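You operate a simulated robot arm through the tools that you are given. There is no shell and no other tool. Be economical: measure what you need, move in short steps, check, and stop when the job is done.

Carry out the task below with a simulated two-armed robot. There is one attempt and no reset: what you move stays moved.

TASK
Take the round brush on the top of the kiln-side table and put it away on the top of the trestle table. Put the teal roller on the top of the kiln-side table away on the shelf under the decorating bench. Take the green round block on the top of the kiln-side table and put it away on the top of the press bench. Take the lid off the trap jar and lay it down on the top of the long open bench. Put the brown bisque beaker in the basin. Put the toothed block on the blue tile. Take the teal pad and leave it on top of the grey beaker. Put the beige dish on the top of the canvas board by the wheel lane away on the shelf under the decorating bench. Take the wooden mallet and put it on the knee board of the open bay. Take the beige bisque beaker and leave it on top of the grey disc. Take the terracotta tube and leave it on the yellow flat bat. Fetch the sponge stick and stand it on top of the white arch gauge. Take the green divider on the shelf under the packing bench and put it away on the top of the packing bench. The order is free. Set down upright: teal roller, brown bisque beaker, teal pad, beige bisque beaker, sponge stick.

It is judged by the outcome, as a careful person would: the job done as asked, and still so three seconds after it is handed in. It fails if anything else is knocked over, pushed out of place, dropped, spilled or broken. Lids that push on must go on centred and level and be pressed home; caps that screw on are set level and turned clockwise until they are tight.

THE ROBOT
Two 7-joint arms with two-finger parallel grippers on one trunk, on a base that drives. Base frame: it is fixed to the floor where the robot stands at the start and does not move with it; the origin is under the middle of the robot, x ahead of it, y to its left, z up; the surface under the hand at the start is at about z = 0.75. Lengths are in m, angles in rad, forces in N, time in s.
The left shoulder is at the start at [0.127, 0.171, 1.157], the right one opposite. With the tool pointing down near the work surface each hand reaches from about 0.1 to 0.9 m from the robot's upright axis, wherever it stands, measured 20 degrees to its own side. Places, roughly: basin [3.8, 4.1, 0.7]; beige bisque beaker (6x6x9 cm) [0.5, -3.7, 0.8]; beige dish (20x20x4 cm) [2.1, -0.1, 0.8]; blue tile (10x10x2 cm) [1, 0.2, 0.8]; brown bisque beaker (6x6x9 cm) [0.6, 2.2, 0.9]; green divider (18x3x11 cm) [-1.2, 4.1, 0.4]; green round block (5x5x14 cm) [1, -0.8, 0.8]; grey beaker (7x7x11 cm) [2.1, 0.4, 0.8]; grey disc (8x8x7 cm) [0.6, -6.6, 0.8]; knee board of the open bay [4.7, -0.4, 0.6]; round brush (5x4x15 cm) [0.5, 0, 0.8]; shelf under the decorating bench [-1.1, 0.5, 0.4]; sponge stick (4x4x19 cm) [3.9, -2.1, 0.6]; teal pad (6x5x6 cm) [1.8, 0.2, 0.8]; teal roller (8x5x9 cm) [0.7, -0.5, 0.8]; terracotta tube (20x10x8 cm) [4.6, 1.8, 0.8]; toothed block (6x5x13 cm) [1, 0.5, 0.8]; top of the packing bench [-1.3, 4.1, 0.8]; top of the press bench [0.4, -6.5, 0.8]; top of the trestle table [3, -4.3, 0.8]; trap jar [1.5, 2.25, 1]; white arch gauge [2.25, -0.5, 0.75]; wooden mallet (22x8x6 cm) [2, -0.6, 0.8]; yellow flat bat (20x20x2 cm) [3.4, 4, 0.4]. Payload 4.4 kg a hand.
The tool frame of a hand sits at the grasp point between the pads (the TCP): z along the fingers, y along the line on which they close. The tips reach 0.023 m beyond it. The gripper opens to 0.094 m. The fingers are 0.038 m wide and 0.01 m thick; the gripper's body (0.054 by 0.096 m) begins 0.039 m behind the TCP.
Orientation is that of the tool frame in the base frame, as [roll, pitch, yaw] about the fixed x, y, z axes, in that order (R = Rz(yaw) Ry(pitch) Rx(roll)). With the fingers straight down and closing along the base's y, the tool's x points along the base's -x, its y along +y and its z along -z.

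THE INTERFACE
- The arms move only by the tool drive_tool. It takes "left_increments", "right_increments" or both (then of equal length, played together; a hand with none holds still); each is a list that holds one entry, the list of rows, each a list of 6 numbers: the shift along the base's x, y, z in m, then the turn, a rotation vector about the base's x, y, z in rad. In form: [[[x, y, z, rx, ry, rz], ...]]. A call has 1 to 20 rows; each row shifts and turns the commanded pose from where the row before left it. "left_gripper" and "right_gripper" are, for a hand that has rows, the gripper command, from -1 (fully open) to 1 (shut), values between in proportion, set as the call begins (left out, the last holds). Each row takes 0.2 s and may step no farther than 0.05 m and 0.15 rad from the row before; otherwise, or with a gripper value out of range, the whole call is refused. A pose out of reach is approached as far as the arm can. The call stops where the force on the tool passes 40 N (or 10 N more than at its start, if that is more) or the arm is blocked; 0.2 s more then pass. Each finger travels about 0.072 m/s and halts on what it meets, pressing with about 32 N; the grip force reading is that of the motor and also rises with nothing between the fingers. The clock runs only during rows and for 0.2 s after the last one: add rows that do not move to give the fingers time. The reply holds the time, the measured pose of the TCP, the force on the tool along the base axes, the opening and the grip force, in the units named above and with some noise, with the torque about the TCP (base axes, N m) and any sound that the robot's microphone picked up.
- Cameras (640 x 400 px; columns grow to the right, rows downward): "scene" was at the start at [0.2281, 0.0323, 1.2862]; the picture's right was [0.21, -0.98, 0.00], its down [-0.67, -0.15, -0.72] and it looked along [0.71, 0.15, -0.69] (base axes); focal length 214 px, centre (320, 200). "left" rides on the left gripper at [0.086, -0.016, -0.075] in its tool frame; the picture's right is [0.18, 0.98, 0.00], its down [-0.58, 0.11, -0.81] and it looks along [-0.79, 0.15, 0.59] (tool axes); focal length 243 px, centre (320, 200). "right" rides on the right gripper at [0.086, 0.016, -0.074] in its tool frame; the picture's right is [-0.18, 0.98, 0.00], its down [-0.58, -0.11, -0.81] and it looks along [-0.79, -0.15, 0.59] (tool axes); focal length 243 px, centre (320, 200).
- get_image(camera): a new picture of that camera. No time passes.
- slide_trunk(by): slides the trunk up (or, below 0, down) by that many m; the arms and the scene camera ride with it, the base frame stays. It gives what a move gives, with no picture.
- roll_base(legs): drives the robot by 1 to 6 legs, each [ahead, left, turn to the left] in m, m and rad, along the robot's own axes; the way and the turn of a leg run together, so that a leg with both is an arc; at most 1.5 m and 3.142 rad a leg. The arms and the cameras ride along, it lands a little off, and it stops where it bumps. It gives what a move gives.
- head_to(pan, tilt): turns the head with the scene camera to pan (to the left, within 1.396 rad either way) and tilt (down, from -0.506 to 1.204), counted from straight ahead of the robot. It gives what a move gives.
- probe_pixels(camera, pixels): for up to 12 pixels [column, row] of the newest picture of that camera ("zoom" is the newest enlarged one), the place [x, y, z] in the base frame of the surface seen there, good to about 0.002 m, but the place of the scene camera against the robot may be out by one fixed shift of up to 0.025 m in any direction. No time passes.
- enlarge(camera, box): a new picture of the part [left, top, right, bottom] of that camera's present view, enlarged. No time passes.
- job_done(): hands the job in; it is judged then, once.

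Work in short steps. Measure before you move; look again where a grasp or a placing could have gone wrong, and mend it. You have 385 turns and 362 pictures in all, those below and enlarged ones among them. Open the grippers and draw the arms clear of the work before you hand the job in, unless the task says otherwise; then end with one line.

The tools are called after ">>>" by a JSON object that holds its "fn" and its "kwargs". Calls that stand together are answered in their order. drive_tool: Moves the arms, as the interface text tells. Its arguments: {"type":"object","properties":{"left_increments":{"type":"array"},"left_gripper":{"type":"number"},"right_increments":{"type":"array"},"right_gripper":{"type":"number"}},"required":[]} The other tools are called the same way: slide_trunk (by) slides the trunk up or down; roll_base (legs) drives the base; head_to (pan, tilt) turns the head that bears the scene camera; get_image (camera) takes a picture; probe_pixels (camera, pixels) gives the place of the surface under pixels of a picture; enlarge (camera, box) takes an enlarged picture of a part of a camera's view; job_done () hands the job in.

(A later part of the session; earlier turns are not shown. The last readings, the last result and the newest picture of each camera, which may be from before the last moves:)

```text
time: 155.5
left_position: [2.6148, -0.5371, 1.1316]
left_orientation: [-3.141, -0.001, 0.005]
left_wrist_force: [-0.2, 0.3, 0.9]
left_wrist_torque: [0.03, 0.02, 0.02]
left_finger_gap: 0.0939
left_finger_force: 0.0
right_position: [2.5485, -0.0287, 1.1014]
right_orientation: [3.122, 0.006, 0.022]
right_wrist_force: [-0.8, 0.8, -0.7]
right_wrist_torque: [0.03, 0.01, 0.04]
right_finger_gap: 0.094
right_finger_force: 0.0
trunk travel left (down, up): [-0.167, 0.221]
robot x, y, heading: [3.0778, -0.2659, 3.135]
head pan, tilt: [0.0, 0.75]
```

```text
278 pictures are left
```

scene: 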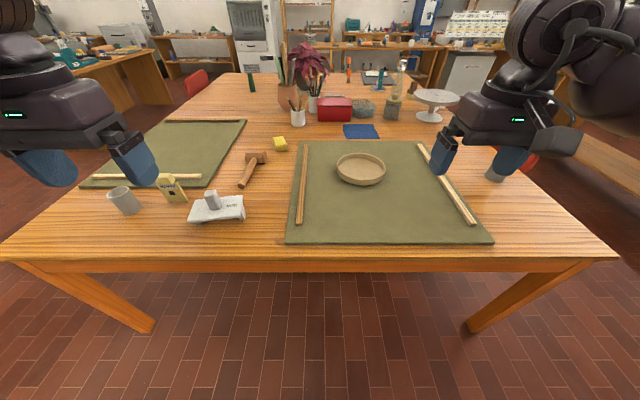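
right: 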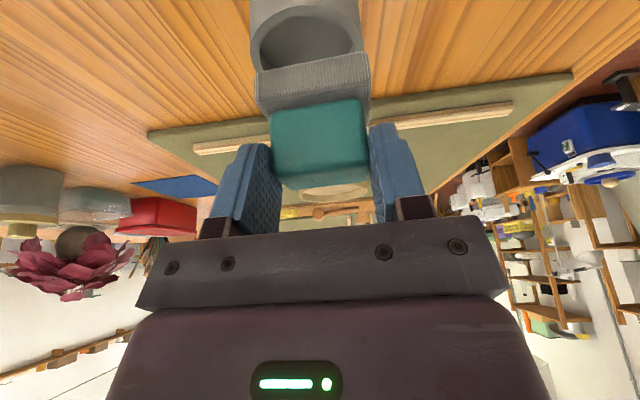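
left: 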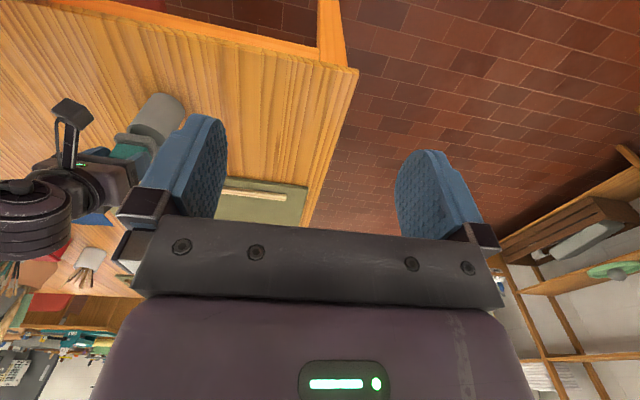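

I enlarge the mallet and gauge area and probe.

>>> {"fn": "enlarge", "kwargs": {"camera": "scene", "box": [100, 120, 300, 240]}}

>>> {"fn": "probe_pixels", "kwargs": {"camera": "scene", "pixels": [[250, 157], [264, 157], [257, 155], [255, 163], [249, 172], [244, 182], [240, 187], [192, 218], [243, 203], [211, 197], [212, 208], [230, 205]]}}

```text
3.20 times, centred on (200, 180) of scene
```

zoom: 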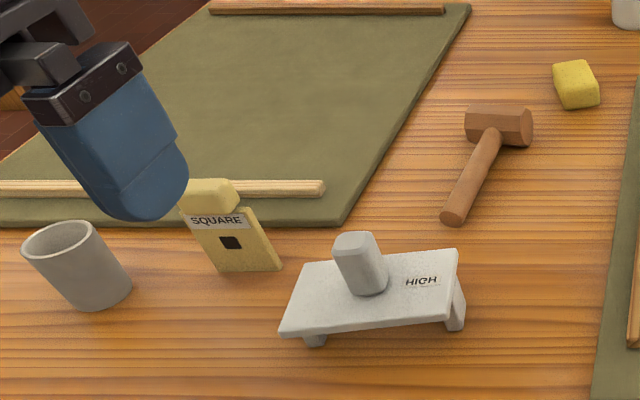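

```text
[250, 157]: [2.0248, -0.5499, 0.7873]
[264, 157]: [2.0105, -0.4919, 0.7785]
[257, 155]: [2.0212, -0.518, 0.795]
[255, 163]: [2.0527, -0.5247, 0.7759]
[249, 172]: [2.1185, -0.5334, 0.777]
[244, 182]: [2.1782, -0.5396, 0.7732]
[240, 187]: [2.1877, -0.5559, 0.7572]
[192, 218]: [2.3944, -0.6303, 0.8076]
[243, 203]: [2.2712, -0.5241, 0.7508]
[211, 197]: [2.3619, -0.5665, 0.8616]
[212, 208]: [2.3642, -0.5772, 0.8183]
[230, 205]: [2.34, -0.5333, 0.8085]
```

The mallet's handle runs roughly along x near y≈-0.55; it's 0.98 ahead. I move the base ahead 0.2 m and bring the left hand near for a wrist look.

>>> {"fn": "roll_base", "kwargs": {"legs": [[0.2, 0, 0]]}}

>>> {"fn": "drive_tool", "kwargs": {"left_increments": [[[-0.045, 0, -0.02, 0, 0, 0], [-0.045, 0, -0.02, 0, 0, 0], [-0.045, 0, -0.02, 0, 0, 0], [-0.04, 0, -0.02, 0, 0, 0], [0, 0, 0, 0, 0, 0]]]}}

>>> {"fn": "get_image", "kwargs": {"camera": "left"}}

```text
time: 157.1
left_position: [2.4114, -0.5364, 1.1318]
left_orientation: [-3.139, -0.002, 0.004]
left_wrist_force: [0.0, 0.2, -0.1]
left_wrist_torque: [-0.01, -0.03, 0.0]
left_finger_gap: 0.0942
left_finger_force: 0.0
right_position: [2.346, -0.0286, 1.1006]
right_orientation: [3.121, 0.007, 0.023]
right_wrist_force: [-0.5, 0.2, -0.1]
right_wrist_torque: [-0.02, -0.01, 0.02]
right_finger_gap: 0.0942
right_finger_force: 0.1
trunk travel left (down, up): [-0.167, 0.221]
robot x, y, heading: [2.8748, -0.2665, 3.141]
head pan, tilt: [0.0, 0.75]
```

```text
time: 158.3
left_position: [2.2361, -0.5381, 1.0531]
left_orientation: [-3.139, 0.0, 0.006]
left_wrist_force: [0.2, 0.4, -0.5]
left_wrist_torque: [-0.01, 0.01, 0.04]
left_finger_gap: 0.0937
left_finger_force: 0.2
right_position: [2.3466, -0.0284, 1.1018]
right_orientation: [3.124, 0.005, 0.023]
right_wrist_force: [-0.2, -0.3, -0.9]
right_wrist_torque: [0.01, 0.0, -0.04]
right_finger_gap: 0.0942
right_finger_force: 0.1
trunk travel left (down, up): [-0.167, 0.221]
robot x, y, heading: [2.8745, -0.2656, 3.141]
head pan, tilt: [0.0, 0.75]
```

```text
276 pictures are left
```

left: 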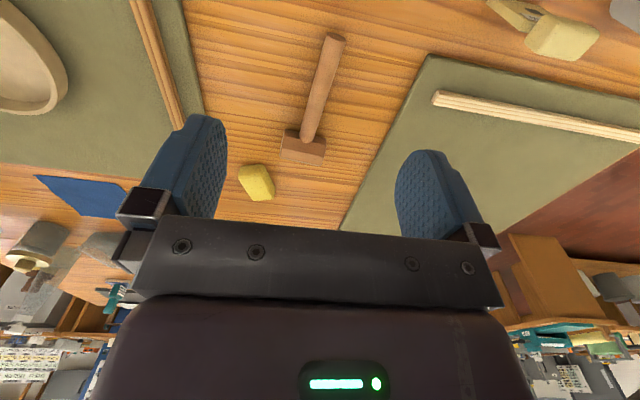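

I probe the mallet's handle and head in the wrist view.

>>> {"fn": "probe_pixels", "kwargs": {"camera": "left", "pixels": [[333, 45], [325, 70], [315, 100], [307, 128], [303, 140], [284, 140], [322, 147], [302, 152], [298, 110], [320, 118]]}}

```text
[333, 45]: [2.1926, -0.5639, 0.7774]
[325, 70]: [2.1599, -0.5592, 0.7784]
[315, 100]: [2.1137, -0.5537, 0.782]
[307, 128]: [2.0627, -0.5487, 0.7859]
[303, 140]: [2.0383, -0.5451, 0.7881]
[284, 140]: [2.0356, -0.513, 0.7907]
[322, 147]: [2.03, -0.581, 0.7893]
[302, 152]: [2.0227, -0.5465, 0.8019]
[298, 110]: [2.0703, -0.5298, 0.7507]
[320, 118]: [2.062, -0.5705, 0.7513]
```

Handle centre at x≈2.09 is y≈-0.551 with its top at 0.783, slanted 7°. I align the yaw and descend to it.

>>> {"fn": "drive_tool", "kwargs": {"left_increments": [[[-0.04, -0.004, -0.02, 0, 0, -0.12], [-0.04, -0.004, -0.02, 0, 0, 0], [-0.04, -0.005, -0.02, 0, 0, 0], [-0.028, 0, -0.037, 0, 0, 0], [0, 0, -0.045, 0, 0, 0], [0, 0, -0.045, 0, 0, 0], [0, 0, -0.045, 0, 0, 0], [0, 0, -0.035, 0, 0, 0], [0, 0, 0, 0, 0, 0]]]}}

>>> {"fn": "get_image", "kwargs": {"camera": "left"}}

```text
time: 160.3
left_position: [2.0889, -0.5506, 0.7883]
left_orientation: [-3.139, 0.0, -0.115]
left_wrist_force: [0.9, 0.2, 0.4]
left_wrist_torque: [-0.02, 0.01, -0.03]
left_finger_gap: 0.0941
left_finger_force: 0.0
right_position: [2.3472, -0.0272, 1.1011]
right_orientation: [3.123, 0.003, 0.024]
right_wrist_force: [0.4, -0.5, 0.0]
right_wrist_torque: [-0.01, 0.01, -0.01]
right_finger_gap: 0.0939
right_finger_force: 0.1
trunk travel left (down, up): [-0.167, 0.221]
robot x, y, heading: [2.871, -0.2669, 3.146]
head pan, tilt: [0.0, 0.75]
```

```text
275 pictures are left
```

left: 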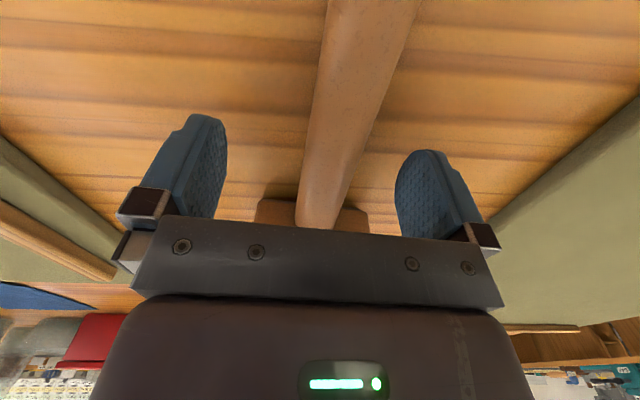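

The handle lies between the fingers. I lower the last 11 mm, close and lift.

>>> {"fn": "drive_tool", "kwargs": {"left_increments": [[[0, 0, -0.011, 0, 0, 0], [0, 0, 0, 0, 0, 0]]]}}

>>> {"fn": "drive_tool", "kwargs": {"left_increments": [[[0, 0, 0, 0, 0, 0], [0, 0, 0, 0, 0, 0], [0, 0, 0, 0, 0, 0], [0, 0, 0, 0, 0, 0], [0, 0, 0, 0, 0, 0], [0, 0, 0.03, 0, 0, 0], [0, 0, 0.05, 0, 0, 0], [0, 0, 0.05, 0, 0, 0], [0, 0, 0.05, 0, 0, 0], [0, 0, 0.05, 0, 0, 0], [0.04, 0, 0.02, 0, 0, 0], [0.049, 0, 0, 0, 0, 0], [0.049, 0, 0, 0, 0, 0], [0.049, 0, 0, 0, 0, 0]]], "left_gripper": 1}}

>>> {"fn": "get_image", "kwargs": {"camera": "left"}}

```text
time: 160.9
left_position: [2.0893, -0.5496, 0.7746]
left_orientation: [-3.14, -0.001, -0.116]
left_wrist_force: [-1.1, -0.8, 0.4]
left_wrist_torque: [0.03, 0.03, 0.06]
left_finger_gap: 0.0942
left_finger_force: 0.0
right_position: [2.3457, -0.0278, 1.1019]
right_orientation: [3.123, 0.006, 0.025]
right_wrist_force: [0.3, -0.1, -0.4]
right_wrist_torque: [-0.02, -0.02, 0.02]
right_finger_gap: 0.0941
right_finger_force: 0.1
trunk travel left (down, up): [-0.167, 0.221]
robot x, y, heading: [2.8763, -0.2656, 3.141]
head pan, tilt: [0.0, 0.75]
```

```text
time: 163.9
left_position: [2.2766, -0.5488, 1.025]
left_orientation: [-3.139, 0.001, -0.115]
left_wrist_force: [-0.5, 0.7, -3.6]
left_wrist_torque: [-0.03, -0.12, 0.0]
left_finger_gap: 0.0274
left_finger_force: 32.0
right_position: [2.3465, -0.0272, 1.1014]
right_orientation: [3.122, 0.007, 0.023]
right_wrist_force: [-0.8, 0.6, -0.2]
right_wrist_torque: [0.01, 0.0, -0.03]
right_finger_gap: 0.0939
right_finger_force: 0.0
trunk travel left (down, up): [-0.167, 0.221]
robot x, y, heading: [2.8705, -0.2633, 3.137]
head pan, tilt: [0.0, 0.75]
```

```text
274 pictures are left
```

left: 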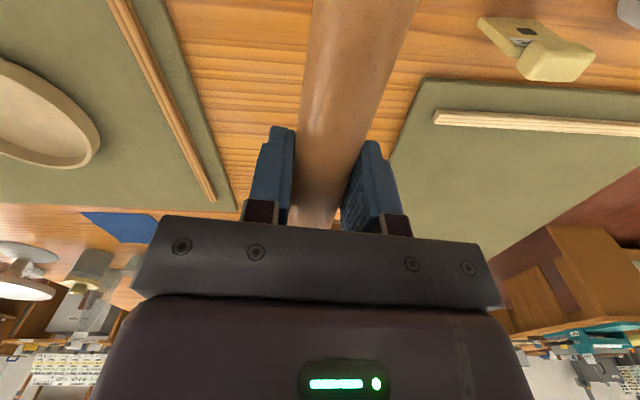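

Mallet held. I back off, turn around to face the far wall and look at the open bay.

>>> {"fn": "drive_tool", "kwargs": {"left_increments": [[[0.045, 0, 0.02, 0, 0, 0], [0.045, 0, 0.02, 0, 0, 0], [0.04, 0, 0.02, 0, 0, 0]]]}}

>>> {"fn": "roll_base", "kwargs": {"legs": [[-0.3, 0, 0], [0, 0, 3.14]]}}

>>> {"fn": "head_to", "kwargs": {"pan": 0.0, "tilt": 0.6}}

>>> {"fn": "get_image", "kwargs": {"camera": "scene"}}

```text
time: 164.7
left_position: [2.4077, -0.5496, 1.0847]
left_orientation: [-3.14, 0.0, -0.116]
left_wrist_force: [0.8, -0.2, -3.8]
left_wrist_torque: [-0.02, -0.13, -0.01]
left_finger_gap: 0.0274
left_finger_force: 31.6
right_position: [2.348, -0.0282, 1.102]
right_orientation: [3.123, 0.007, 0.022]
right_wrist_force: [-0.3, -0.1, -0.1]
right_wrist_torque: [0.0, 0.02, 0.0]
right_finger_gap: 0.0939
right_finger_force: 0.1
trunk travel left (down, up): [-0.167, 0.221]
robot x, y, heading: [2.8734, -0.2627, 3.137]
head pan, tilt: [0.0, 0.75]
```

```text
time: 173.9
left_position: [3.6629, -0.0128, 1.0852]
left_orientation: [-3.14, -0.002, 2.961]
left_wrist_force: [0.1, -0.6, -3.7]
left_wrist_torque: [0.05, 0.15, 0.01]
left_finger_gap: 0.0274
left_finger_force: 32.1
right_position: [3.6861, -0.5369, 1.1009]
right_orientation: [3.123, 0.006, 3.097]
right_wrist_force: [-0.5, 0.0, 0.2]
right_wrist_torque: [0.02, 0.03, 0.01]
right_finger_gap: 0.0942
right_finger_force: 0.1
trunk travel left (down, up): [-0.167, 0.221]
robot x, y, heading: [3.1754, -0.266, -0.065]
head pan, tilt: [0.0, 0.75]
```

```text
time: 174.7
left_position: [3.6629, -0.0141, 1.0843]
left_orientation: [-3.141, -0.001, 2.961]
left_wrist_force: [-0.9, 0.3, -3.7]
left_wrist_torque: [0.0, 0.2, -0.02]
left_finger_gap: 0.0272
left_finger_force: 31.6
right_position: [3.686, -0.539, 1.1005]
right_orientation: [3.122, 0.006, 3.097]
right_wrist_force: [0.2, 0.2, -0.5]
right_wrist_torque: [0.0, -0.02, 0.0]
right_finger_gap: 0.0941
right_finger_force: 0.2
trunk travel left (down, up): [-0.167, 0.221]
robot x, y, heading: [3.175, -0.2625, -0.068]
head pan, tilt: [0.0, 0.6]
```

```text
273 pictures are left
```

scene: 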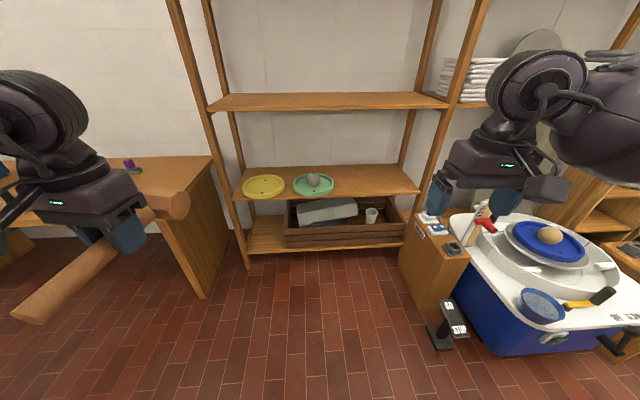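

The open bay's middle board carries two plates; its right part (375,180) is free. I probe.

>>> {"fn": "probe_pixels", "kwargs": {"camera": "scene", "pixels": [[375, 185], [415, 190], [345, 192], [375, 170], [400, 172], [335, 180], [235, 195], [330, 105], [400, 100], [250, 262], [415, 225], [450, 245]]}}

>>> {"fn": "enlarge", "kwargs": {"camera": "scene", "box": [210, 80, 450, 260]}}

```text
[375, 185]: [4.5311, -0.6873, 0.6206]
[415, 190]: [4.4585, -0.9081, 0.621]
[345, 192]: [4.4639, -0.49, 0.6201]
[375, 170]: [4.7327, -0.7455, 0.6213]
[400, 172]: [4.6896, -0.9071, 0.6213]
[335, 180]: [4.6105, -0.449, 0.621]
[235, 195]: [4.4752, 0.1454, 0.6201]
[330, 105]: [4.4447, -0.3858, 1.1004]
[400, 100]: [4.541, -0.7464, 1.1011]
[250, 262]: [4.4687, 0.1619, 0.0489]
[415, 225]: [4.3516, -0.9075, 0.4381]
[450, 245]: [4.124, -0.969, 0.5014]
```

```text
2.22 times, centred on (330, 170) of scene
```

zoom: 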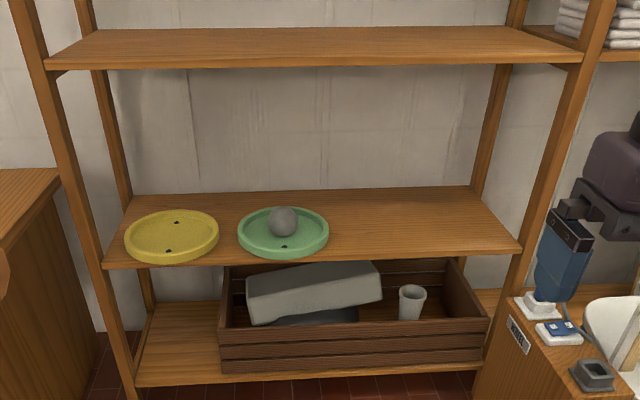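

The board is at z 0.621, free for y<-0.46. I will lay the mallet along x at y≈-0.56. I first lower the left hand to go below the upper shelf and pull the right hand in, then drive nearer.

>>> {"fn": "drive_tool", "kwargs": {"left_increments": [[[0, 0, -0.045, 0, 0, 0], [0, 0, -0.045, 0, 0, 0], [0, 0, -0.045, 0, 0, 0], [0, 0, -0.045, 0, 0, 0], [0, 0, -0.045, 0, 0, 0], [0, 0, -0.045, 0, 0, 0], [0, 0, 0, 0, 0, 0]]], "right_increments": [[[-0.03, 0.03, 0.01, 0, 0, 0], [-0.03, 0.03, 0.01, 0, 0, 0], [-0.03, 0.02, 0.01, 0, 0, 0], [-0.03, 0, 0.01, 0, 0, 0], [-0.02, 0, 0, 0, 0, 0], [0, 0, 0, 0, 0, 0], [0, 0, 0, 0, 0, 0]]]}}

>>> {"fn": "roll_base", "kwargs": {"legs": [[0, 0, 0.066], [0.64, -0.25, 0]]}}

>>> {"fn": "get_image", "kwargs": {"camera": "left"}}

>>> {"fn": "get_image", "kwargs": {"camera": "scene"}}

```text
time: 176.2
left_position: [3.6634, -0.0129, 0.815]
left_orientation: [-3.139, -0.001, 2.96]
left_wrist_force: [-0.2, -1.3, -3.7]
left_wrist_torque: [-0.02, 0.12, 0.02]
left_finger_gap: 0.0274
left_finger_force: 31.7
right_position: [3.5588, -0.4602, 1.1415]
right_orientation: [3.122, 0.005, 3.096]
right_wrist_force: [0.5, 0.5, 0.3]
right_wrist_torque: [-0.03, -0.05, 0.0]
right_finger_gap: 0.0941
right_finger_force: 0.1
right hand out of reach, approached as far as the arm can: row 5
trunk travel left (down, up): [-0.167, 0.221]
robot x, y, heading: [3.1734, -0.2629, -0.066]
head pan, tilt: [0.0, 0.6]
```

```text
time: 180.4
left_position: [4.2688, -0.2214, 0.8155]
left_orientation: [-3.141, -0.002, 3.038]
left_wrist_force: [0.2, 0.7, -3.7]
left_wrist_torque: [0.02, 0.15, -0.01]
left_finger_gap: 0.0273
left_finger_force: 31.7
right_position: [4.1994, -0.6746, 1.1413]
right_orientation: [3.122, 0.003, -3.109]
right_wrist_force: [0.6, 0.6, 0.3]
right_wrist_torque: [0.0, 0.03, -0.01]
right_finger_gap: 0.094
right_finger_force: 0.1
trunk travel left (down, up): [-0.167, 0.221]
robot x, y, heading: [3.8019, -0.5122, 0.01]
head pan, tilt: [0.0, 0.6]
```

```text
271 pictures are left
```

left: 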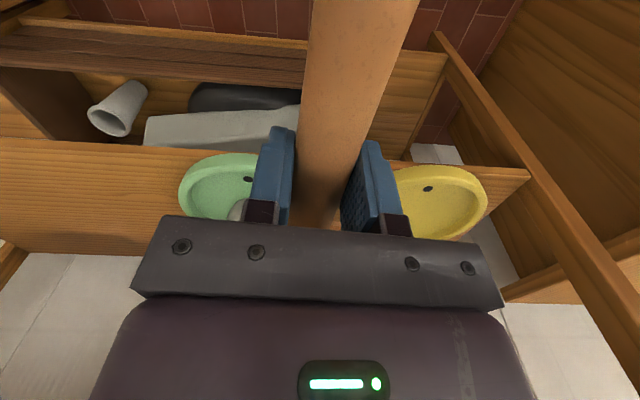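

```text
270 pictures are left
```

scene: 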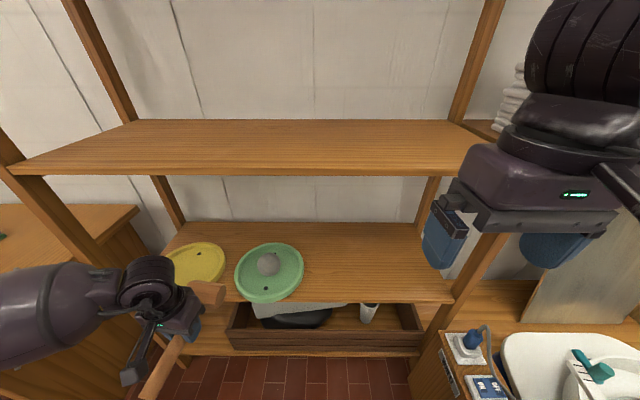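

I shift right to y≈-0.56 and lower to 0.70 while still in front of the board.

>>> {"fn": "drive_tool", "kwargs": {"left_increments": [[[0, -0.045, -0.01, 0, 0, 0], [0, -0.045, -0.01, 0, 0, 0], [0, -0.045, -0.01, 0, 0, 0], [0, -0.045, -0.01, 0, 0, 0], [0, -0.045, -0.02, 0, 0, 0], [0, -0.045, -0.02, 0, 0, 0], [0, -0.045, -0.02, 0, 0, 0], [0, -0.025, -0.015, 0, 0, 0.05], [0, 0, 0, 0, 0, 0]]]}}

>>> {"fn": "get_image", "kwargs": {"camera": "left"}}

>>> {"fn": "get_image", "kwargs": {"camera": "scene"}}

```text
time: 182.4
left_position: [4.2704, -0.5619, 0.701]
left_orientation: [-3.139, -0.001, 3.089]
left_wrist_force: [-0.3, -0.1, -3.0]
left_wrist_torque: [0.02, 0.17, 0.02]
left_finger_gap: 0.0272
left_finger_force: 31.9
right_position: [4.2, -0.6754, 1.143]
right_orientation: [3.122, 0.004, -3.11]
right_wrist_force: [-0.2, -0.2, -0.2]
right_wrist_torque: [0.0, -0.03, -0.02]
right_finger_gap: 0.0938
right_finger_force: 0.1
trunk travel left (down, up): [-0.167, 0.221]
robot x, y, heading: [3.8037, -0.5095, 0.006]
head pan, tilt: [0.0, 0.6]
```

```text
269 pictures are left
```

left: 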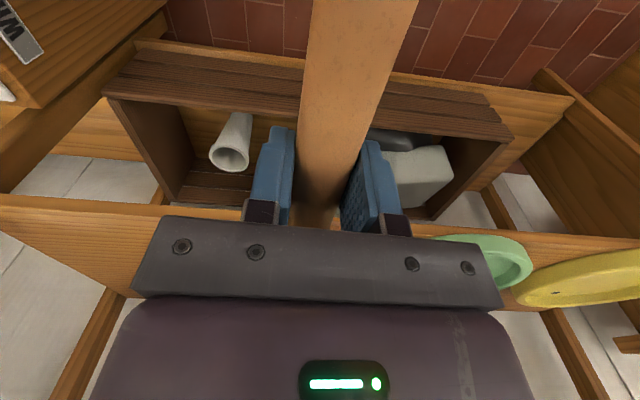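

```text
268 pictures are left
```

scene: 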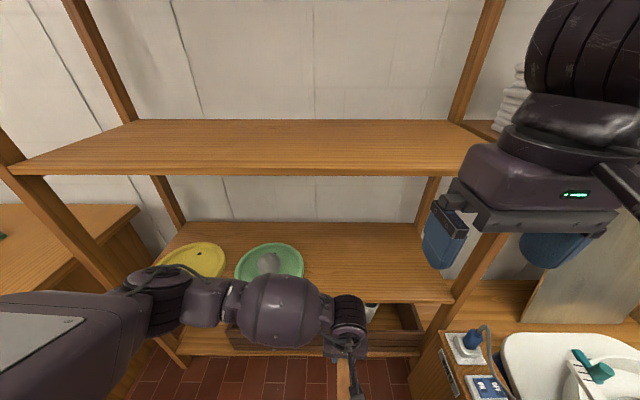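

I probe the forearm's height since it will pass over the plates.

>>> {"fn": "probe_pixels", "kwargs": {"camera": "scene", "pixels": [[285, 300], [285, 340], [350, 310], [205, 300], [150, 300], [270, 262], [100, 330], [440, 245]]}}

```text
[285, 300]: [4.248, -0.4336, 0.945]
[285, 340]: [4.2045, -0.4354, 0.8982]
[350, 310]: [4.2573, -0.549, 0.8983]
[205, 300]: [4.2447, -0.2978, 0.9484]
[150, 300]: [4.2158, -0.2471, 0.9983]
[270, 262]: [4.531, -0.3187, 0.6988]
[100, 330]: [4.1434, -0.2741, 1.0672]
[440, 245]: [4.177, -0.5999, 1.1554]
```

The elbow (z≈1.07) could meet the upper shelf, so I lower the shoulders: raise the hand 8 cm and slide the trunk down 10 cm, then re-measure.

>>> {"fn": "drive_tool", "kwargs": {"left_increments": [[[0, 0, 0.045, 0, 0, 0], [0, 0, 0.04, 0, 0, 0], [0, 0, 0, 0, 0, 0]]]}}

>>> {"fn": "slide_trunk", "kwargs": {"by": -0.1}}

>>> {"fn": "drive_tool", "kwargs": {"left_increments": [[[0.03, 0, 0, 0, 0, 0], [0.04, 0, 0, 0, 0, 0], [0.04, 0, 0, 0, 0, 0], [0, 0, 0, 0, 0, 0]]]}}

>>> {"fn": "get_image", "kwargs": {"camera": "scene"}}

```text
time: 183.2
left_position: [4.2693, -0.5621, 0.7847]
left_orientation: [3.141, -0.004, 3.085]
left_wrist_force: [0.2, 0.4, -4.0]
left_wrist_torque: [-0.01, 0.13, -0.02]
left_finger_gap: 0.0272
left_finger_force: 31.6
right_position: [4.2015, -0.6755, 1.1408]
right_orientation: [3.122, 0.004, -3.11]
right_wrist_force: [0.2, 0.1, 0.6]
right_wrist_torque: [0.04, 0.06, 0.02]
right_finger_gap: 0.094
right_finger_force: 0.1
trunk travel left (down, up): [-0.167, 0.221]
robot x, y, heading: [3.8036, -0.511, 0.007]
head pan, tilt: [0.0, 0.6]
```

```text
time: 184.5
left_position: [4.2682, -0.5612, 0.6873]
left_orientation: [-3.138, 0.001, 3.086]
left_wrist_force: [-1.0, 0.2, -2.7]
left_wrist_torque: [-0.02, 0.14, 0.0]
left_finger_gap: 0.0271
left_finger_force: 32.2
right_position: [4.2553, -0.6741, 0.9445]
right_orientation: [3.114, -0.343, -3.11]
right_wrist_force: [0.1, 0.4, 0.0]
right_wrist_torque: [0.05, -0.02, -0.01]
right_finger_gap: 0.0938
right_finger_force: 0.1
trunk travel left (down, up): [-0.067, 0.321]
robot x, y, heading: [3.7994, -0.5171, 0.007]
head pan, tilt: [0.0, 0.6]
```

```text
time: 185.5
left_position: [4.3792, -0.5605, 0.6857]
left_orientation: [-3.14, -0.001, 3.086]
left_wrist_force: [0.0, -0.6, -3.2]
left_wrist_torque: [0.02, 0.16, 0.0]
left_finger_gap: 0.0267
left_finger_force: 32.5
right_position: [4.2562, -0.6736, 0.9422]
right_orientation: [3.114, -0.348, -3.107]
right_wrist_force: [-0.1, -0.2, 0.3]
right_wrist_torque: [0.04, 0.01, 0.01]
right_finger_gap: 0.0942
right_finger_force: 0.1
trunk travel left (down, up): [-0.067, 0.321]
robot x, y, heading: [3.8002, -0.5138, 0.01]
head pan, tilt: [0.0, 0.6]
```

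```text
267 pictures are left
```

scene: 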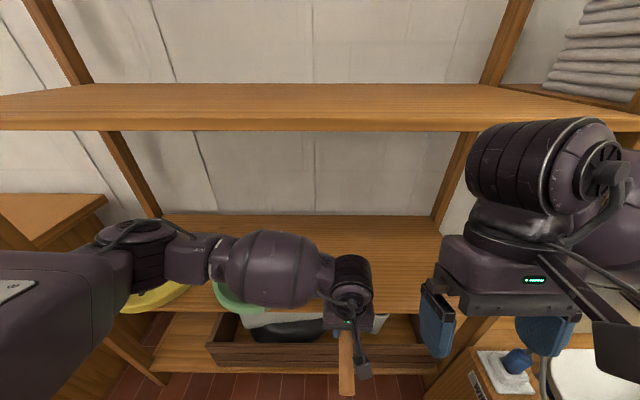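

I check the elbow height again against the shelf's front edge.

>>> {"fn": "probe_pixels", "kwargs": {"camera": "scene", "pixels": [[135, 225], [140, 260], [190, 235], [265, 235], [350, 260], [265, 125], [430, 300]]}}

```text
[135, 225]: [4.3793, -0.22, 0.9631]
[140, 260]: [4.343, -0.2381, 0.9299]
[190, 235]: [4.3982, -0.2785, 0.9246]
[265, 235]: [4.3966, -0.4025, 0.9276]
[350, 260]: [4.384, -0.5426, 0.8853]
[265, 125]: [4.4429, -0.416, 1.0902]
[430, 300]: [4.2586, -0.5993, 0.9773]
```

Elbow top is 0.963, well under the shelf. I go forward to x≈4.57.

>>> {"fn": "drive_tool", "kwargs": {"left_increments": [[[0.04, 0, 0, 0, 0, 0], [0.04, 0, 0, 0, 0, 0], [0.04, 0, 0, 0, 0, 0], [0.04, 0, 0, 0, 0, 0], [0.035, 0, 0, 0, 0, 0], [0, 0, -0.02, 0, 0, 0], [0, 0, 0, 0, 0, 0]]]}}

>>> {"fn": "get_image", "kwargs": {"camera": "left"}}

>>> {"fn": "get_image", "kwargs": {"camera": "scene"}}

```text
time: 187.1
left_position: [4.5722, -0.5618, 0.6648]
left_orientation: [-3.139, -0.002, 3.086]
left_wrist_force: [0.0, -0.5, -3.6]
left_wrist_torque: [0.03, 0.15, 0.03]
left_finger_gap: 0.0269
left_finger_force: 32.4
right_position: [4.2571, -0.6753, 0.9434]
right_orientation: [3.114, -0.348, -3.107]
right_wrist_force: [-0.8, -0.7, 0.8]
right_wrist_torque: [-0.02, 0.0, 0.0]
right_finger_gap: 0.0939
right_finger_force: 0.2
trunk travel left (down, up): [-0.067, 0.321]
robot x, y, heading: [3.8003, -0.5125, 0.006]
head pan, tilt: [0.0, 0.6]
```

```text
266 pictures are left
```

left: 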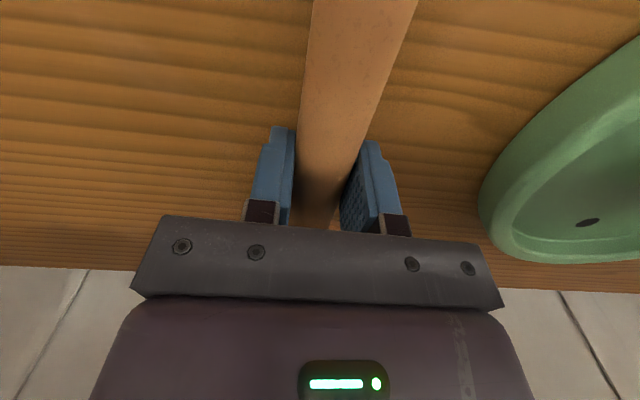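

```text
265 pictures are left
```

scene: 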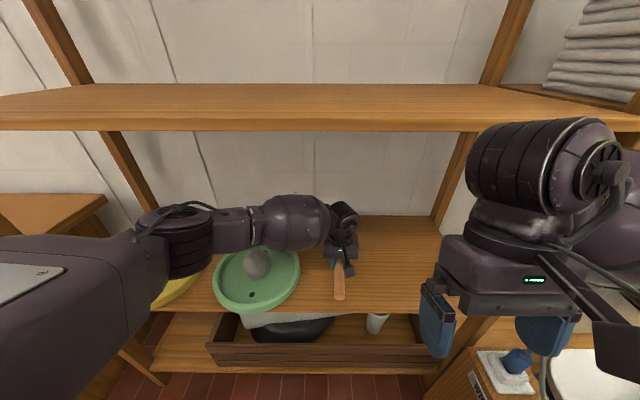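

Clear of the green plate. I lower to contact (expected TCP 0.646).

>>> {"fn": "drive_tool", "kwargs": {"left_increments": [[[0, 0, -0.012, 0, 0, 0], [0, 0, -0.005, 0, 0, 0], [0, 0, -0.003, 0, 0, 0], [0, 0, 0, 0, 0, 0]]]}}

```text
time: 188.1
left_position: [4.5729, -0.5617, 0.647]
left_orientation: [-3.14, 0.0, 3.086]
left_wrist_force: [1.1, 4.9, 9.9]
left_wrist_torque: [-0.43, -0.79, 0.37]
left_finger_gap: 0.0276
left_finger_force: 31.8
right_position: [4.2564, -0.6746, 0.944]
right_orientation: [3.115, -0.345, -3.108]
right_wrist_force: [-0.3, -0.6, 0.3]
right_wrist_torque: [-0.02, -0.03, 0.01]
right_finger_gap: 0.094
right_finger_force: 0.1
trunk travel left (down, up): [-0.067, 0.321]
robot x, y, heading: [3.8053, -0.5092, 0.007]
head pan, tilt: [0.0, 0.6]
```

Contact. I open, rise a little, and draw out.

>>> {"fn": "drive_tool", "kwargs": {"left_increments": [[[0, 0, 0, 0, 0, 0], [0, 0, 0, 0, 0, 0], [0, 0, 0, 0, 0, 0], [0, 0, 0, 0, 0, 0], [0, 0, 0.03, 0, 0, 0], [0, 0, 0.03, 0, 0, 0], [-0.04, 0, 0, 0, 0, 0], [-0.049, 0, 0, 0, 0, 0], [-0.049, 0, 0, 0, 0, 0], [-0.049, 0, 0, 0, 0, 0], [-0.049, 0, 0, 0, 0, 0], [-0.04, 0, 0, 0, 0, 0]]], "left_gripper": -1}}

>>> {"fn": "get_image", "kwargs": {"camera": "left"}}

>>> {"fn": "get_image", "kwargs": {"camera": "scene"}}

```text
time: 190.7
left_position: [4.2969, -0.5618, 0.7038]
left_orientation: [-3.141, -0.001, 3.088]
left_wrist_force: [0.0, -0.1, -0.1]
left_wrist_torque: [-0.03, 0.0, 0.0]
left_finger_gap: 0.0938
left_finger_force: 0.1
right_position: [4.2565, -0.6752, 0.9432]
right_orientation: [3.113, -0.347, -3.107]
right_wrist_force: [-0.7, 0.1, 0.0]
right_wrist_torque: [-0.01, -0.01, -0.01]
right_finger_gap: 0.0938
right_finger_force: 0.0
trunk travel left (down, up): [-0.067, 0.321]
robot x, y, heading: [3.8019, -0.5096, 0.009]
head pan, tilt: [0.0, 0.6]
```

```text
264 pictures are left
```

left: 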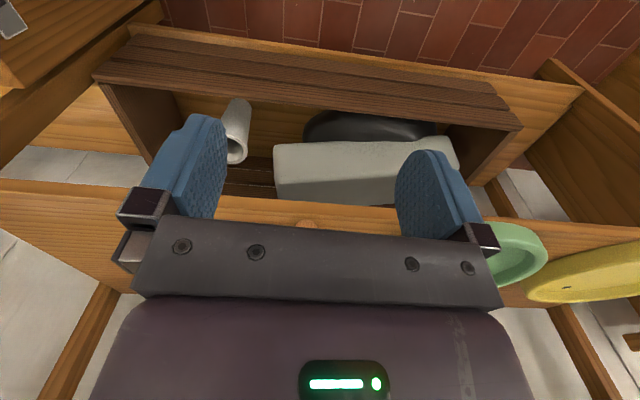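

```text
263 pictures are left
```

scene: 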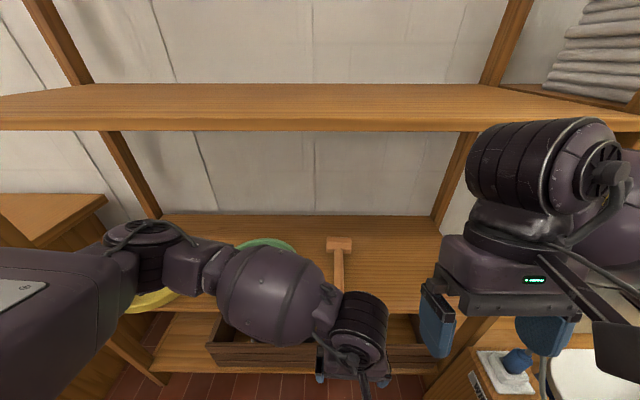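

The mallet lies on the board. I back out, raise the trunk and the hands, and drive toward the sponge stick at about (3.9,-2.1).

>>> {"fn": "roll_base", "kwargs": {"legs": [[-0.6, 0.1, 0]]}}

>>> {"fn": "slide_trunk", "kwargs": {"by": 0.1}}

>>> {"fn": "drive_tool", "kwargs": {"left_increments": [[[0, 0.045, 0.02, 0, 0, 0], [0, 0.045, 0.02, 0, 0, 0], [0, 0.045, 0.02, 0, 0, 0], [0, 0.045, 0.02, 0, 0, 0], [0, 0.045, 0.02, 0, 0, 0], [0, 0.045, 0.02, 0, 0, 0], [0, 0, 0.049, 0, 0, 0], [0, 0, 0.049, 0, 0, 0], [0, 0, 0.049, 0, 0, 0]]], "right_increments": [[[0.0, 0, 0.02, 0, -0.1, 0], [0.0, 0, 0.02, 0, -0.1, 0], [0.02, -0.02, 0.02, 0, -0.1, 0], [0.02, -0.02, 0.01, 0, -0.05, 0], [0.02, -0.02, 0, 0, 0, 0], [0, 0, 0, 0, 0, 0], [0, 0, 0, 0, 0, 0], [0, 0, 0, 0, 0, 0], [0, 0, 0, 0, 0, 0]]]}}

>>> {"fn": "roll_base", "kwargs": {"legs": [[-0.12, -1.45, 0]]}}

>>> {"fn": "head_to", "kwargs": {"pan": -0.2, "tilt": 0.65}}

>>> {"fn": "get_image", "kwargs": {"camera": "scene"}}

```text
time: 194.2
left_position: [3.6937, -0.4682, 0.7037]
left_orientation: [-3.141, -0.001, 3.081]
left_wrist_force: [0.2, 0.4, -0.6]
left_wrist_torque: [0.02, 0.03, 0.0]
left_finger_gap: 0.0939
left_finger_force: 0.0
right_position: [3.6521, -0.5806, 0.9445]
right_orientation: [3.114, -0.348, -3.114]
right_wrist_force: [0.1, 0.5, 1.0]
right_wrist_torque: [0.0, 0.04, -0.01]
right_finger_gap: 0.0943
right_finger_force: 0.0
trunk travel left (down, up): [-0.067, 0.321]
robot x, y, heading: [3.1994, -0.4153, 0.004]
head pan, tilt: [0.0, 0.6]
```

```text
time: 195.5
left_position: [3.6939, -0.4682, 0.8011]
left_orientation: [-3.14, -0.004, 3.08]
left_wrist_force: [-0.4, 0.2, -0.3]
left_wrist_torque: [0.04, -0.01, 0.0]
left_finger_gap: 0.0939
left_finger_force: 0.1
right_position: [3.6538, -0.5807, 1.0409]
right_orientation: [3.116, -0.35, -3.113]
right_wrist_force: [-0.4, 0.6, -0.1]
right_wrist_torque: [0.03, 0.0, 0.01]
right_finger_gap: 0.094
right_finger_force: 0.1
trunk travel left (down, up): [-0.167, 0.221]
robot x, y, heading: [3.1993, -0.4177, 0.004]
head pan, tilt: [0.0, 0.6]
```

```text
time: 197.5
left_position: [3.6937, -0.1985, 1.0715]
left_orientation: [-3.139, -0.001, 3.08]
left_wrist_force: [0.8, 0.0, 0.3]
left_wrist_torque: [0.01, -0.03, -0.02]
left_finger_gap: 0.0938
left_finger_force: 0.0
right_position: [3.7104, -0.6406, 1.1123]
right_orientation: [3.122, 0.003, -3.117]
right_wrist_force: [0.0, -0.3, 0.3]
right_wrist_torque: [0.01, -0.01, -0.01]
right_finger_gap: 0.094
right_finger_force: 0.1
trunk travel left (down, up): [-0.167, 0.221]
robot x, y, heading: [3.199, -0.4189, 0.007]
head pan, tilt: [0.0, 0.6]
```

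```text
time: 210.4
left_position: [3.5766, -1.6478, 1.0714]
left_orientation: [-3.14, -0.001, 3.078]
left_wrist_force: [0.0, 0.3, -0.9]
left_wrist_torque: [0.0, -0.04, -0.01]
left_finger_gap: 0.094
left_finger_force: 0.0
right_position: [3.5914, -2.0896, 1.1121]
right_orientation: [3.121, 0.003, -3.119]
right_wrist_force: [0.4, 0.5, -0.9]
right_wrist_torque: [0.01, 0.01, 0.01]
right_finger_gap: 0.094
right_finger_force: 0.0
trunk travel left (down, up): [-0.167, 0.221]
robot x, y, heading: [3.0805, -1.8641, 0.0]
head pan, tilt: [0.0, 0.6]
```

```text
time: 211.1
left_position: [3.5765, -1.6471, 1.0704]
left_orientation: [-3.14, -0.002, 3.08]
left_wrist_force: [0.7, -0.7, 0.4]
left_wrist_torque: [0.04, -0.04, 0.03]
left_finger_gap: 0.0939
left_finger_force: 0.1
right_position: [3.5921, -2.0902, 1.1127]
right_orientation: [3.122, 0.003, -3.117]
right_wrist_force: [-0.3, -1.3, 0.1]
right_wrist_torque: [-0.02, 0.02, 0.02]
right_finger_gap: 0.0941
right_finger_force: 0.1
trunk travel left (down, up): [-0.167, 0.221]
robot x, y, heading: [3.0804, -1.8643, -0.002]
head pan, tilt: [-0.201, 0.649]
```

```text
262 pictures are left
```

scene: 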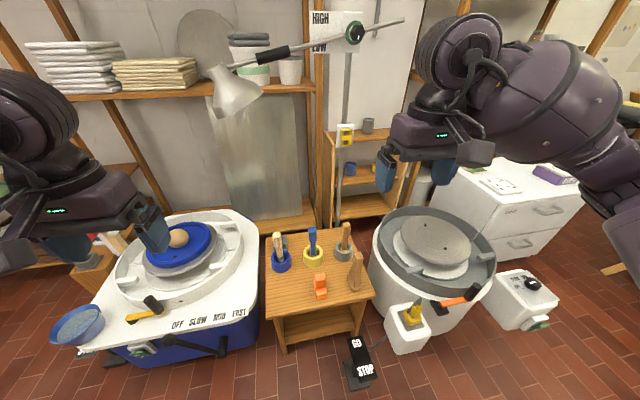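

I enlarge the little stand to tell the sticks apart.

>>> {"fn": "enlarge", "kwargs": {"camera": "scene", "box": [250, 210, 390, 310]}}

>>> {"fn": "probe_pixels", "kwargs": {"camera": "scene", "pixels": [[278, 240], [281, 262], [312, 235], [313, 255], [345, 230], [343, 252], [357, 255], [354, 288], [320, 280], [320, 296], [235, 95], [300, 290]]}}

```text
4.00 times, centred on (320, 260) of scene
```

zoom: 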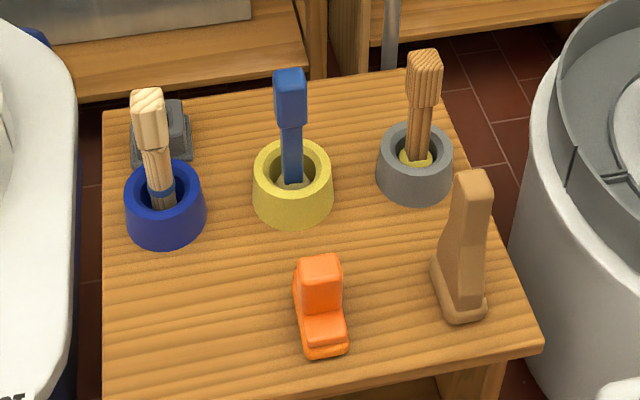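

```text
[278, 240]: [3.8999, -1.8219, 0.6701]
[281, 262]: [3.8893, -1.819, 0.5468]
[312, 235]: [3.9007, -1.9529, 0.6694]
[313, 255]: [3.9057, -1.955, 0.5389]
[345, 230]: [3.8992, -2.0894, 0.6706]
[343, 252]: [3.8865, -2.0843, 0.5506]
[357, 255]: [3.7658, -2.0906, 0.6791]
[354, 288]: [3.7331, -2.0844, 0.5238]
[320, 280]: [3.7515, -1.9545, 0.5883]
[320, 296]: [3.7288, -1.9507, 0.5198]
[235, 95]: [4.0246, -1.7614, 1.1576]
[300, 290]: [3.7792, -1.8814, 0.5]
```

The sponge stick is the wooden one in the grey cup at about (3.90,-2.09), top ≈0.69. I bring the right hand near it for a wrist view.

>>> {"fn": "drive_tool", "kwargs": {"right_increments": [[[0.035, 0, -0.03, 0, 0, 0], [0.035, 0, -0.03, 0, 0, 0], [0.035, 0, -0.03, 0, 0, 0], [0.035, 0, -0.03, 0, 0, 0], [0.03, 0, -0.03, 0, 0, 0], [0, 0, 0, 0, 0, 0]]]}}

>>> {"fn": "get_image", "kwargs": {"camera": "right"}}

```text
time: 212.5
left_position: [3.5742, -1.6486, 1.072]
left_orientation: [-3.14, 0.0, 3.078]
left_wrist_force: [0.3, 0.1, 0.0]
left_wrist_torque: [-0.01, 0.02, 0.01]
left_finger_gap: 0.0939
left_finger_force: 0.0
right_position: [3.762, -2.0892, 0.9626]
right_orientation: [3.121, 0.004, -3.117]
right_wrist_force: [-0.3, -0.4, 0.9]
right_wrist_torque: [-0.01, 0.0, 0.01]
right_finger_gap: 0.094
right_finger_force: 0.1
trunk travel left (down, up): [-0.167, 0.221]
robot x, y, heading: [3.0826, -1.8591, 0.003]
head pan, tilt: [-0.201, 0.649]
```

```text
260 pictures are left
```

right: 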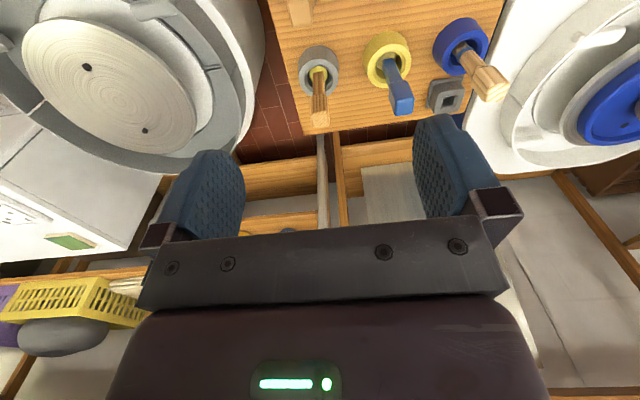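

I probe the stick's head and the cup rim here.

>>> {"fn": "enlarge", "kwargs": {"camera": "right", "box": [280, 30, 380, 140]}}

>>> {"fn": "probe_pixels", "kwargs": {"camera": "right", "pixels": [[319, 124], [312, 122], [327, 121], [319, 105], [319, 85], [319, 70], [300, 72], [338, 70], [318, 52], [318, 92]]}}

```text
3.64 times, centred on (330, 85) of right
```

zoom: 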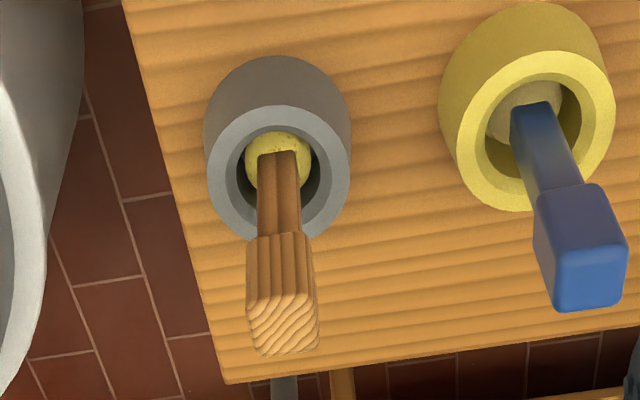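

```text
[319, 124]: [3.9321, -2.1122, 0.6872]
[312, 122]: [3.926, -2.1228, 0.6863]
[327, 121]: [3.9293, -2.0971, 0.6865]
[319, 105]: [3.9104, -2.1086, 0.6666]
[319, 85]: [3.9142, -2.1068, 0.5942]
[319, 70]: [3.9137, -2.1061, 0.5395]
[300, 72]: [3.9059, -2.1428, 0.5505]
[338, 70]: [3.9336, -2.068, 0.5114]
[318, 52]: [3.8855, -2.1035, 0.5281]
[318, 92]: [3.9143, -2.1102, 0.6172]
```

Stick head centre ≈(3.922,-2.109), top 0.687. I position above it with a slight yaw, then descend to TCP z 0.662.

>>> {"fn": "drive_tool", "kwargs": {"right_increments": [[[0.04, -0.005, -0.02, 0, 0, -0.06], [0.04, -0.005, -0.03, 0, 0, -0.06], [0.04, -0.005, -0.03, 0, 0, 0], [0.04, -0.005, -0.03, 0, 0, 0], [0, 0, -0.045, 0, 0, 0], [0, 0, -0.045, 0, 0, 0], [0, 0, -0.03, 0, 0, 0], [0, 0, 0, 0, 0, 0]]]}}

>>> {"fn": "get_image", "kwargs": {"camera": "right"}}

```text
refused: row 2 steps farther than a row can; nothing moved
```

```text
258 pictures are left
```

right: 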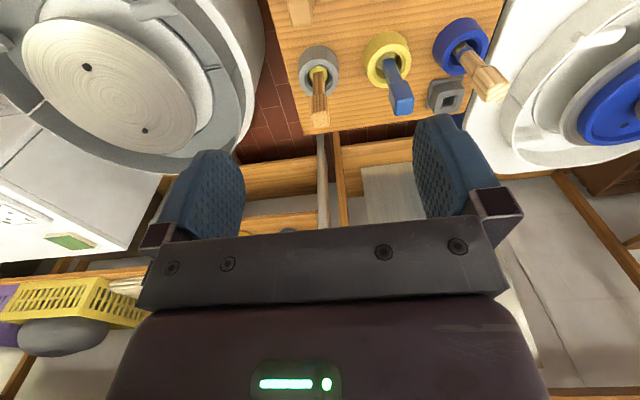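

Refused by a hair on step length; I repeat with smaller rows.

>>> {"fn": "drive_tool", "kwargs": {"right_increments": [[[0.04, -0.005, -0.02, 0, 0, -0.06], [0.04, -0.005, -0.02, 0, 0, -0.06], [0.04, -0.005, -0.02, 0, 0, 0], [0.04, -0.005, -0.02, 0, 0, 0], [0, 0, -0.045, 0, 0, 0], [0, 0, -0.045, 0, 0, 0], [0, 0, -0.045, 0, 0, 0], [0, 0, 0, 0, 0, 0]]]}}

>>> {"fn": "get_image", "kwargs": {"camera": "right"}}

```text
time: 214.3
left_position: [3.5762, -1.6467, 1.072]
left_orientation: [-3.138, -0.002, 3.08]
left_wrist_force: [-0.6, 0.1, -0.2]
left_wrist_torque: [-0.03, 0.04, 0.0]
left_finger_gap: 0.0938
left_finger_force: 0.1
right_position: [3.9087, -2.1087, 0.7519]
right_orientation: [3.123, 0.007, 3.047]
right_wrist_force: [0.9, 1.5, 0.0]
right_wrist_torque: [-0.03, 0.01, 0.02]
right_finger_gap: 0.094
right_finger_force: 0.0
right hand out of reach, approached as far as the arm can: row 7
trunk travel left (down, up): [-0.167, 0.221]
robot x, y, heading: [3.0822, -1.8635, 0.006]
head pan, tilt: [-0.201, 0.649]
```

```text
257 pictures are left
```

right: 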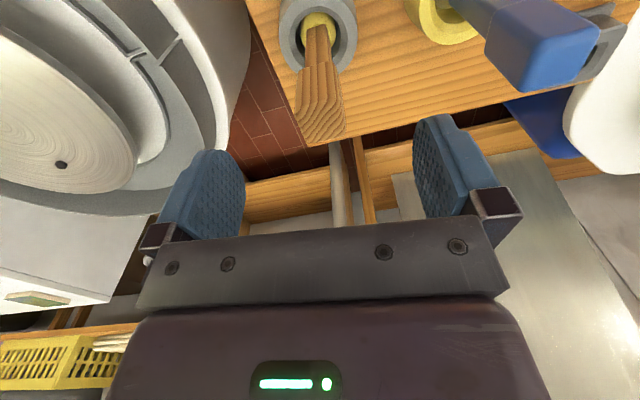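

Slightly out of reach; lowering the trunk 9 cm will carry the hand straight down onto the stick. First I nudge the hand the last bit in x and put the left hand a little farther out.

>>> {"fn": "drive_tool", "kwargs": {"right_increments": [[[0.006, 0, 0.0, 0, 0, 0], [0.006, 0, 0.0, 0, 0, 0], [0, 0, 0, 0, 0, 0]]], "left_increments": [[[0.04, 0.02, 0, 0, 0, 0], [0.04, 0.02, 0, 0, 0, 0], [0, 0, 0, 0, 0, 0]]]}}

>>> {"fn": "probe_pixels", "kwargs": {"camera": "right", "pixels": [[300, 130], [342, 128], [320, 135], [320, 95], [303, 95], [342, 92]]}}

```text
time: 215.1
left_position: [3.6542, -1.6085, 1.0704]
left_orientation: [-3.139, -0.002, 3.079]
left_wrist_force: [0.0, -0.3, -0.1]
left_wrist_torque: [0.02, 0.04, 0.01]
left_finger_gap: 0.0942
left_finger_force: 0.1
right_position: [3.9152, -2.1096, 0.7518]
right_orientation: [3.124, 0.004, 3.046]
right_wrist_force: [0.5, 0.0, 0.7]
right_wrist_torque: [0.0, -0.01, 0.03]
right_finger_gap: 0.0941
right_finger_force: 0.0
right hand out of reach, approached as far as the arm can: row 2
trunk travel left (down, up): [-0.167, 0.221]
robot x, y, heading: [3.0823, -1.8599, 0.004]
head pan, tilt: [-0.201, 0.649]
```

```text
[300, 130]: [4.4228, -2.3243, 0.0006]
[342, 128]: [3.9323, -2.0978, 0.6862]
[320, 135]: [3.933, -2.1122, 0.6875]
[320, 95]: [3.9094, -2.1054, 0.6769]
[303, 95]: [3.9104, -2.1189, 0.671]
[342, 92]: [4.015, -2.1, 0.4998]
```

The fingers are aligned (stick y≈-2.108, x 3.909–3.935). I slide the trunk down 9 cm.

>>> {"fn": "slide_trunk", "kwargs": {"by": -0.09}}

>>> {"fn": "get_image", "kwargs": {"camera": "right"}}

```text
time: 216.3
left_position: [3.6535, -1.6087, 0.9828]
left_orientation: [-3.14, 0.001, 3.079]
left_wrist_force: [0.3, -0.9, 0.4]
left_wrist_torque: [0.02, -0.01, -0.01]
left_finger_gap: 0.0939
left_finger_force: 0.1
right_position: [3.9151, -2.1105, 0.6643]
right_orientation: [3.122, 0.006, 3.045]
right_wrist_force: [0.5, -0.5, 0.0]
right_wrist_torque: [0.02, 0.04, -0.04]
right_finger_gap: 0.0938
right_finger_force: 0.0
trunk travel left (down, up): [-0.077, 0.311]
robot x, y, heading: [3.0806, -1.8613, 0.007]
head pan, tilt: [-0.201, 0.649]
```

```text
256 pictures are left
```

right: 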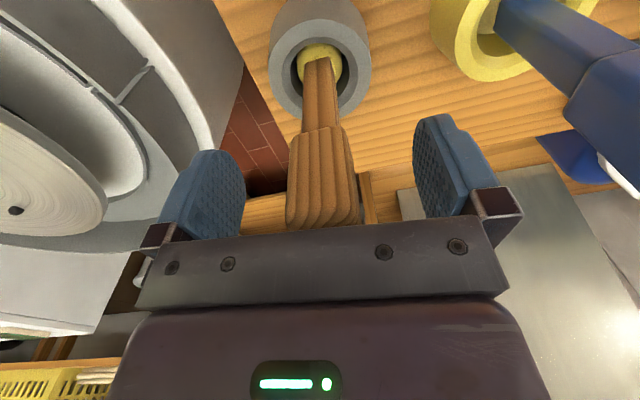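

The stick is between the fingers. I close, then raise the trunk to lift it straight out of the cup.

>>> {"fn": "drive_tool", "kwargs": {"right_increments": [[[0, 0, 0, 0, 0, 0], [0, 0, 0, 0, 0, 0], [0, 0, 0, 0, 0, 0], [0, 0, 0, 0, 0, 0], [0, 0, 0, 0, 0, 0]]], "right_gripper": 1}}

>>> {"fn": "slide_trunk", "kwargs": {"by": 0.24}}

>>> {"fn": "get_image", "kwargs": {"camera": "right"}}

>>> {"fn": "get_image", "kwargs": {"camera": "scene"}}

```text
time: 217.6
left_position: [3.6554, -1.608, 0.9815]
left_orientation: [-3.14, -0.003, 3.078]
left_wrist_force: [0.2, 0.0, -0.4]
left_wrist_torque: [-0.03, 0.02, 0.01]
left_finger_gap: 0.094
left_finger_force: 0.0
right_position: [3.9156, -2.1102, 0.6596]
right_orientation: [3.123, 0.002, 3.046]
right_wrist_force: [-0.3, 0.7, 2.8]
right_wrist_torque: [-0.06, 0.06, 0.0]
right_finger_gap: 0.0315
right_finger_force: 32.0
trunk travel left (down, up): [-0.077, 0.311]
robot x, y, heading: [3.0815, -1.8634, -0.001]
head pan, tilt: [-0.201, 0.649]
```

```text
time: 220.1
left_position: [3.6558, -1.6078, 1.2198]
left_orientation: [-3.141, -0.003, 3.078]
left_wrist_force: [0.4, 0.7, -0.5]
left_wrist_torque: [0.0, -0.01, 0.0]
left_finger_gap: 0.0941
left_finger_force: 0.1
right_position: [3.925, -2.1121, 1.1517]
right_orientation: [3.089, 0.33, 3.041]
right_wrist_force: [-0.9, -0.7, -1.0]
right_wrist_torque: [0.01, 0.05, 0.0]
right_finger_gap: 0.0316
right_finger_force: 31.9
trunk travel left (down, up): [-0.317, 0.071]
robot x, y, heading: [3.0826, -1.862, -0.002]
head pan, tilt: [-0.201, 0.649]
```

```text
255 pictures are left
```

right: 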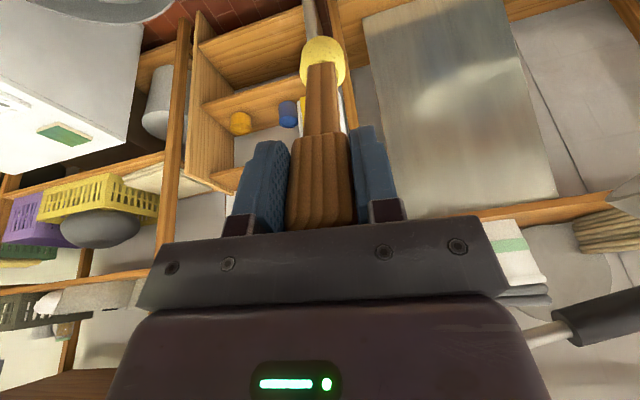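

```text
254 pictures are left
```

scene: 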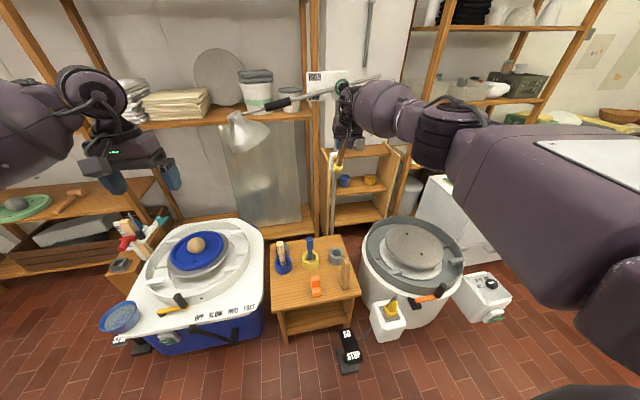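

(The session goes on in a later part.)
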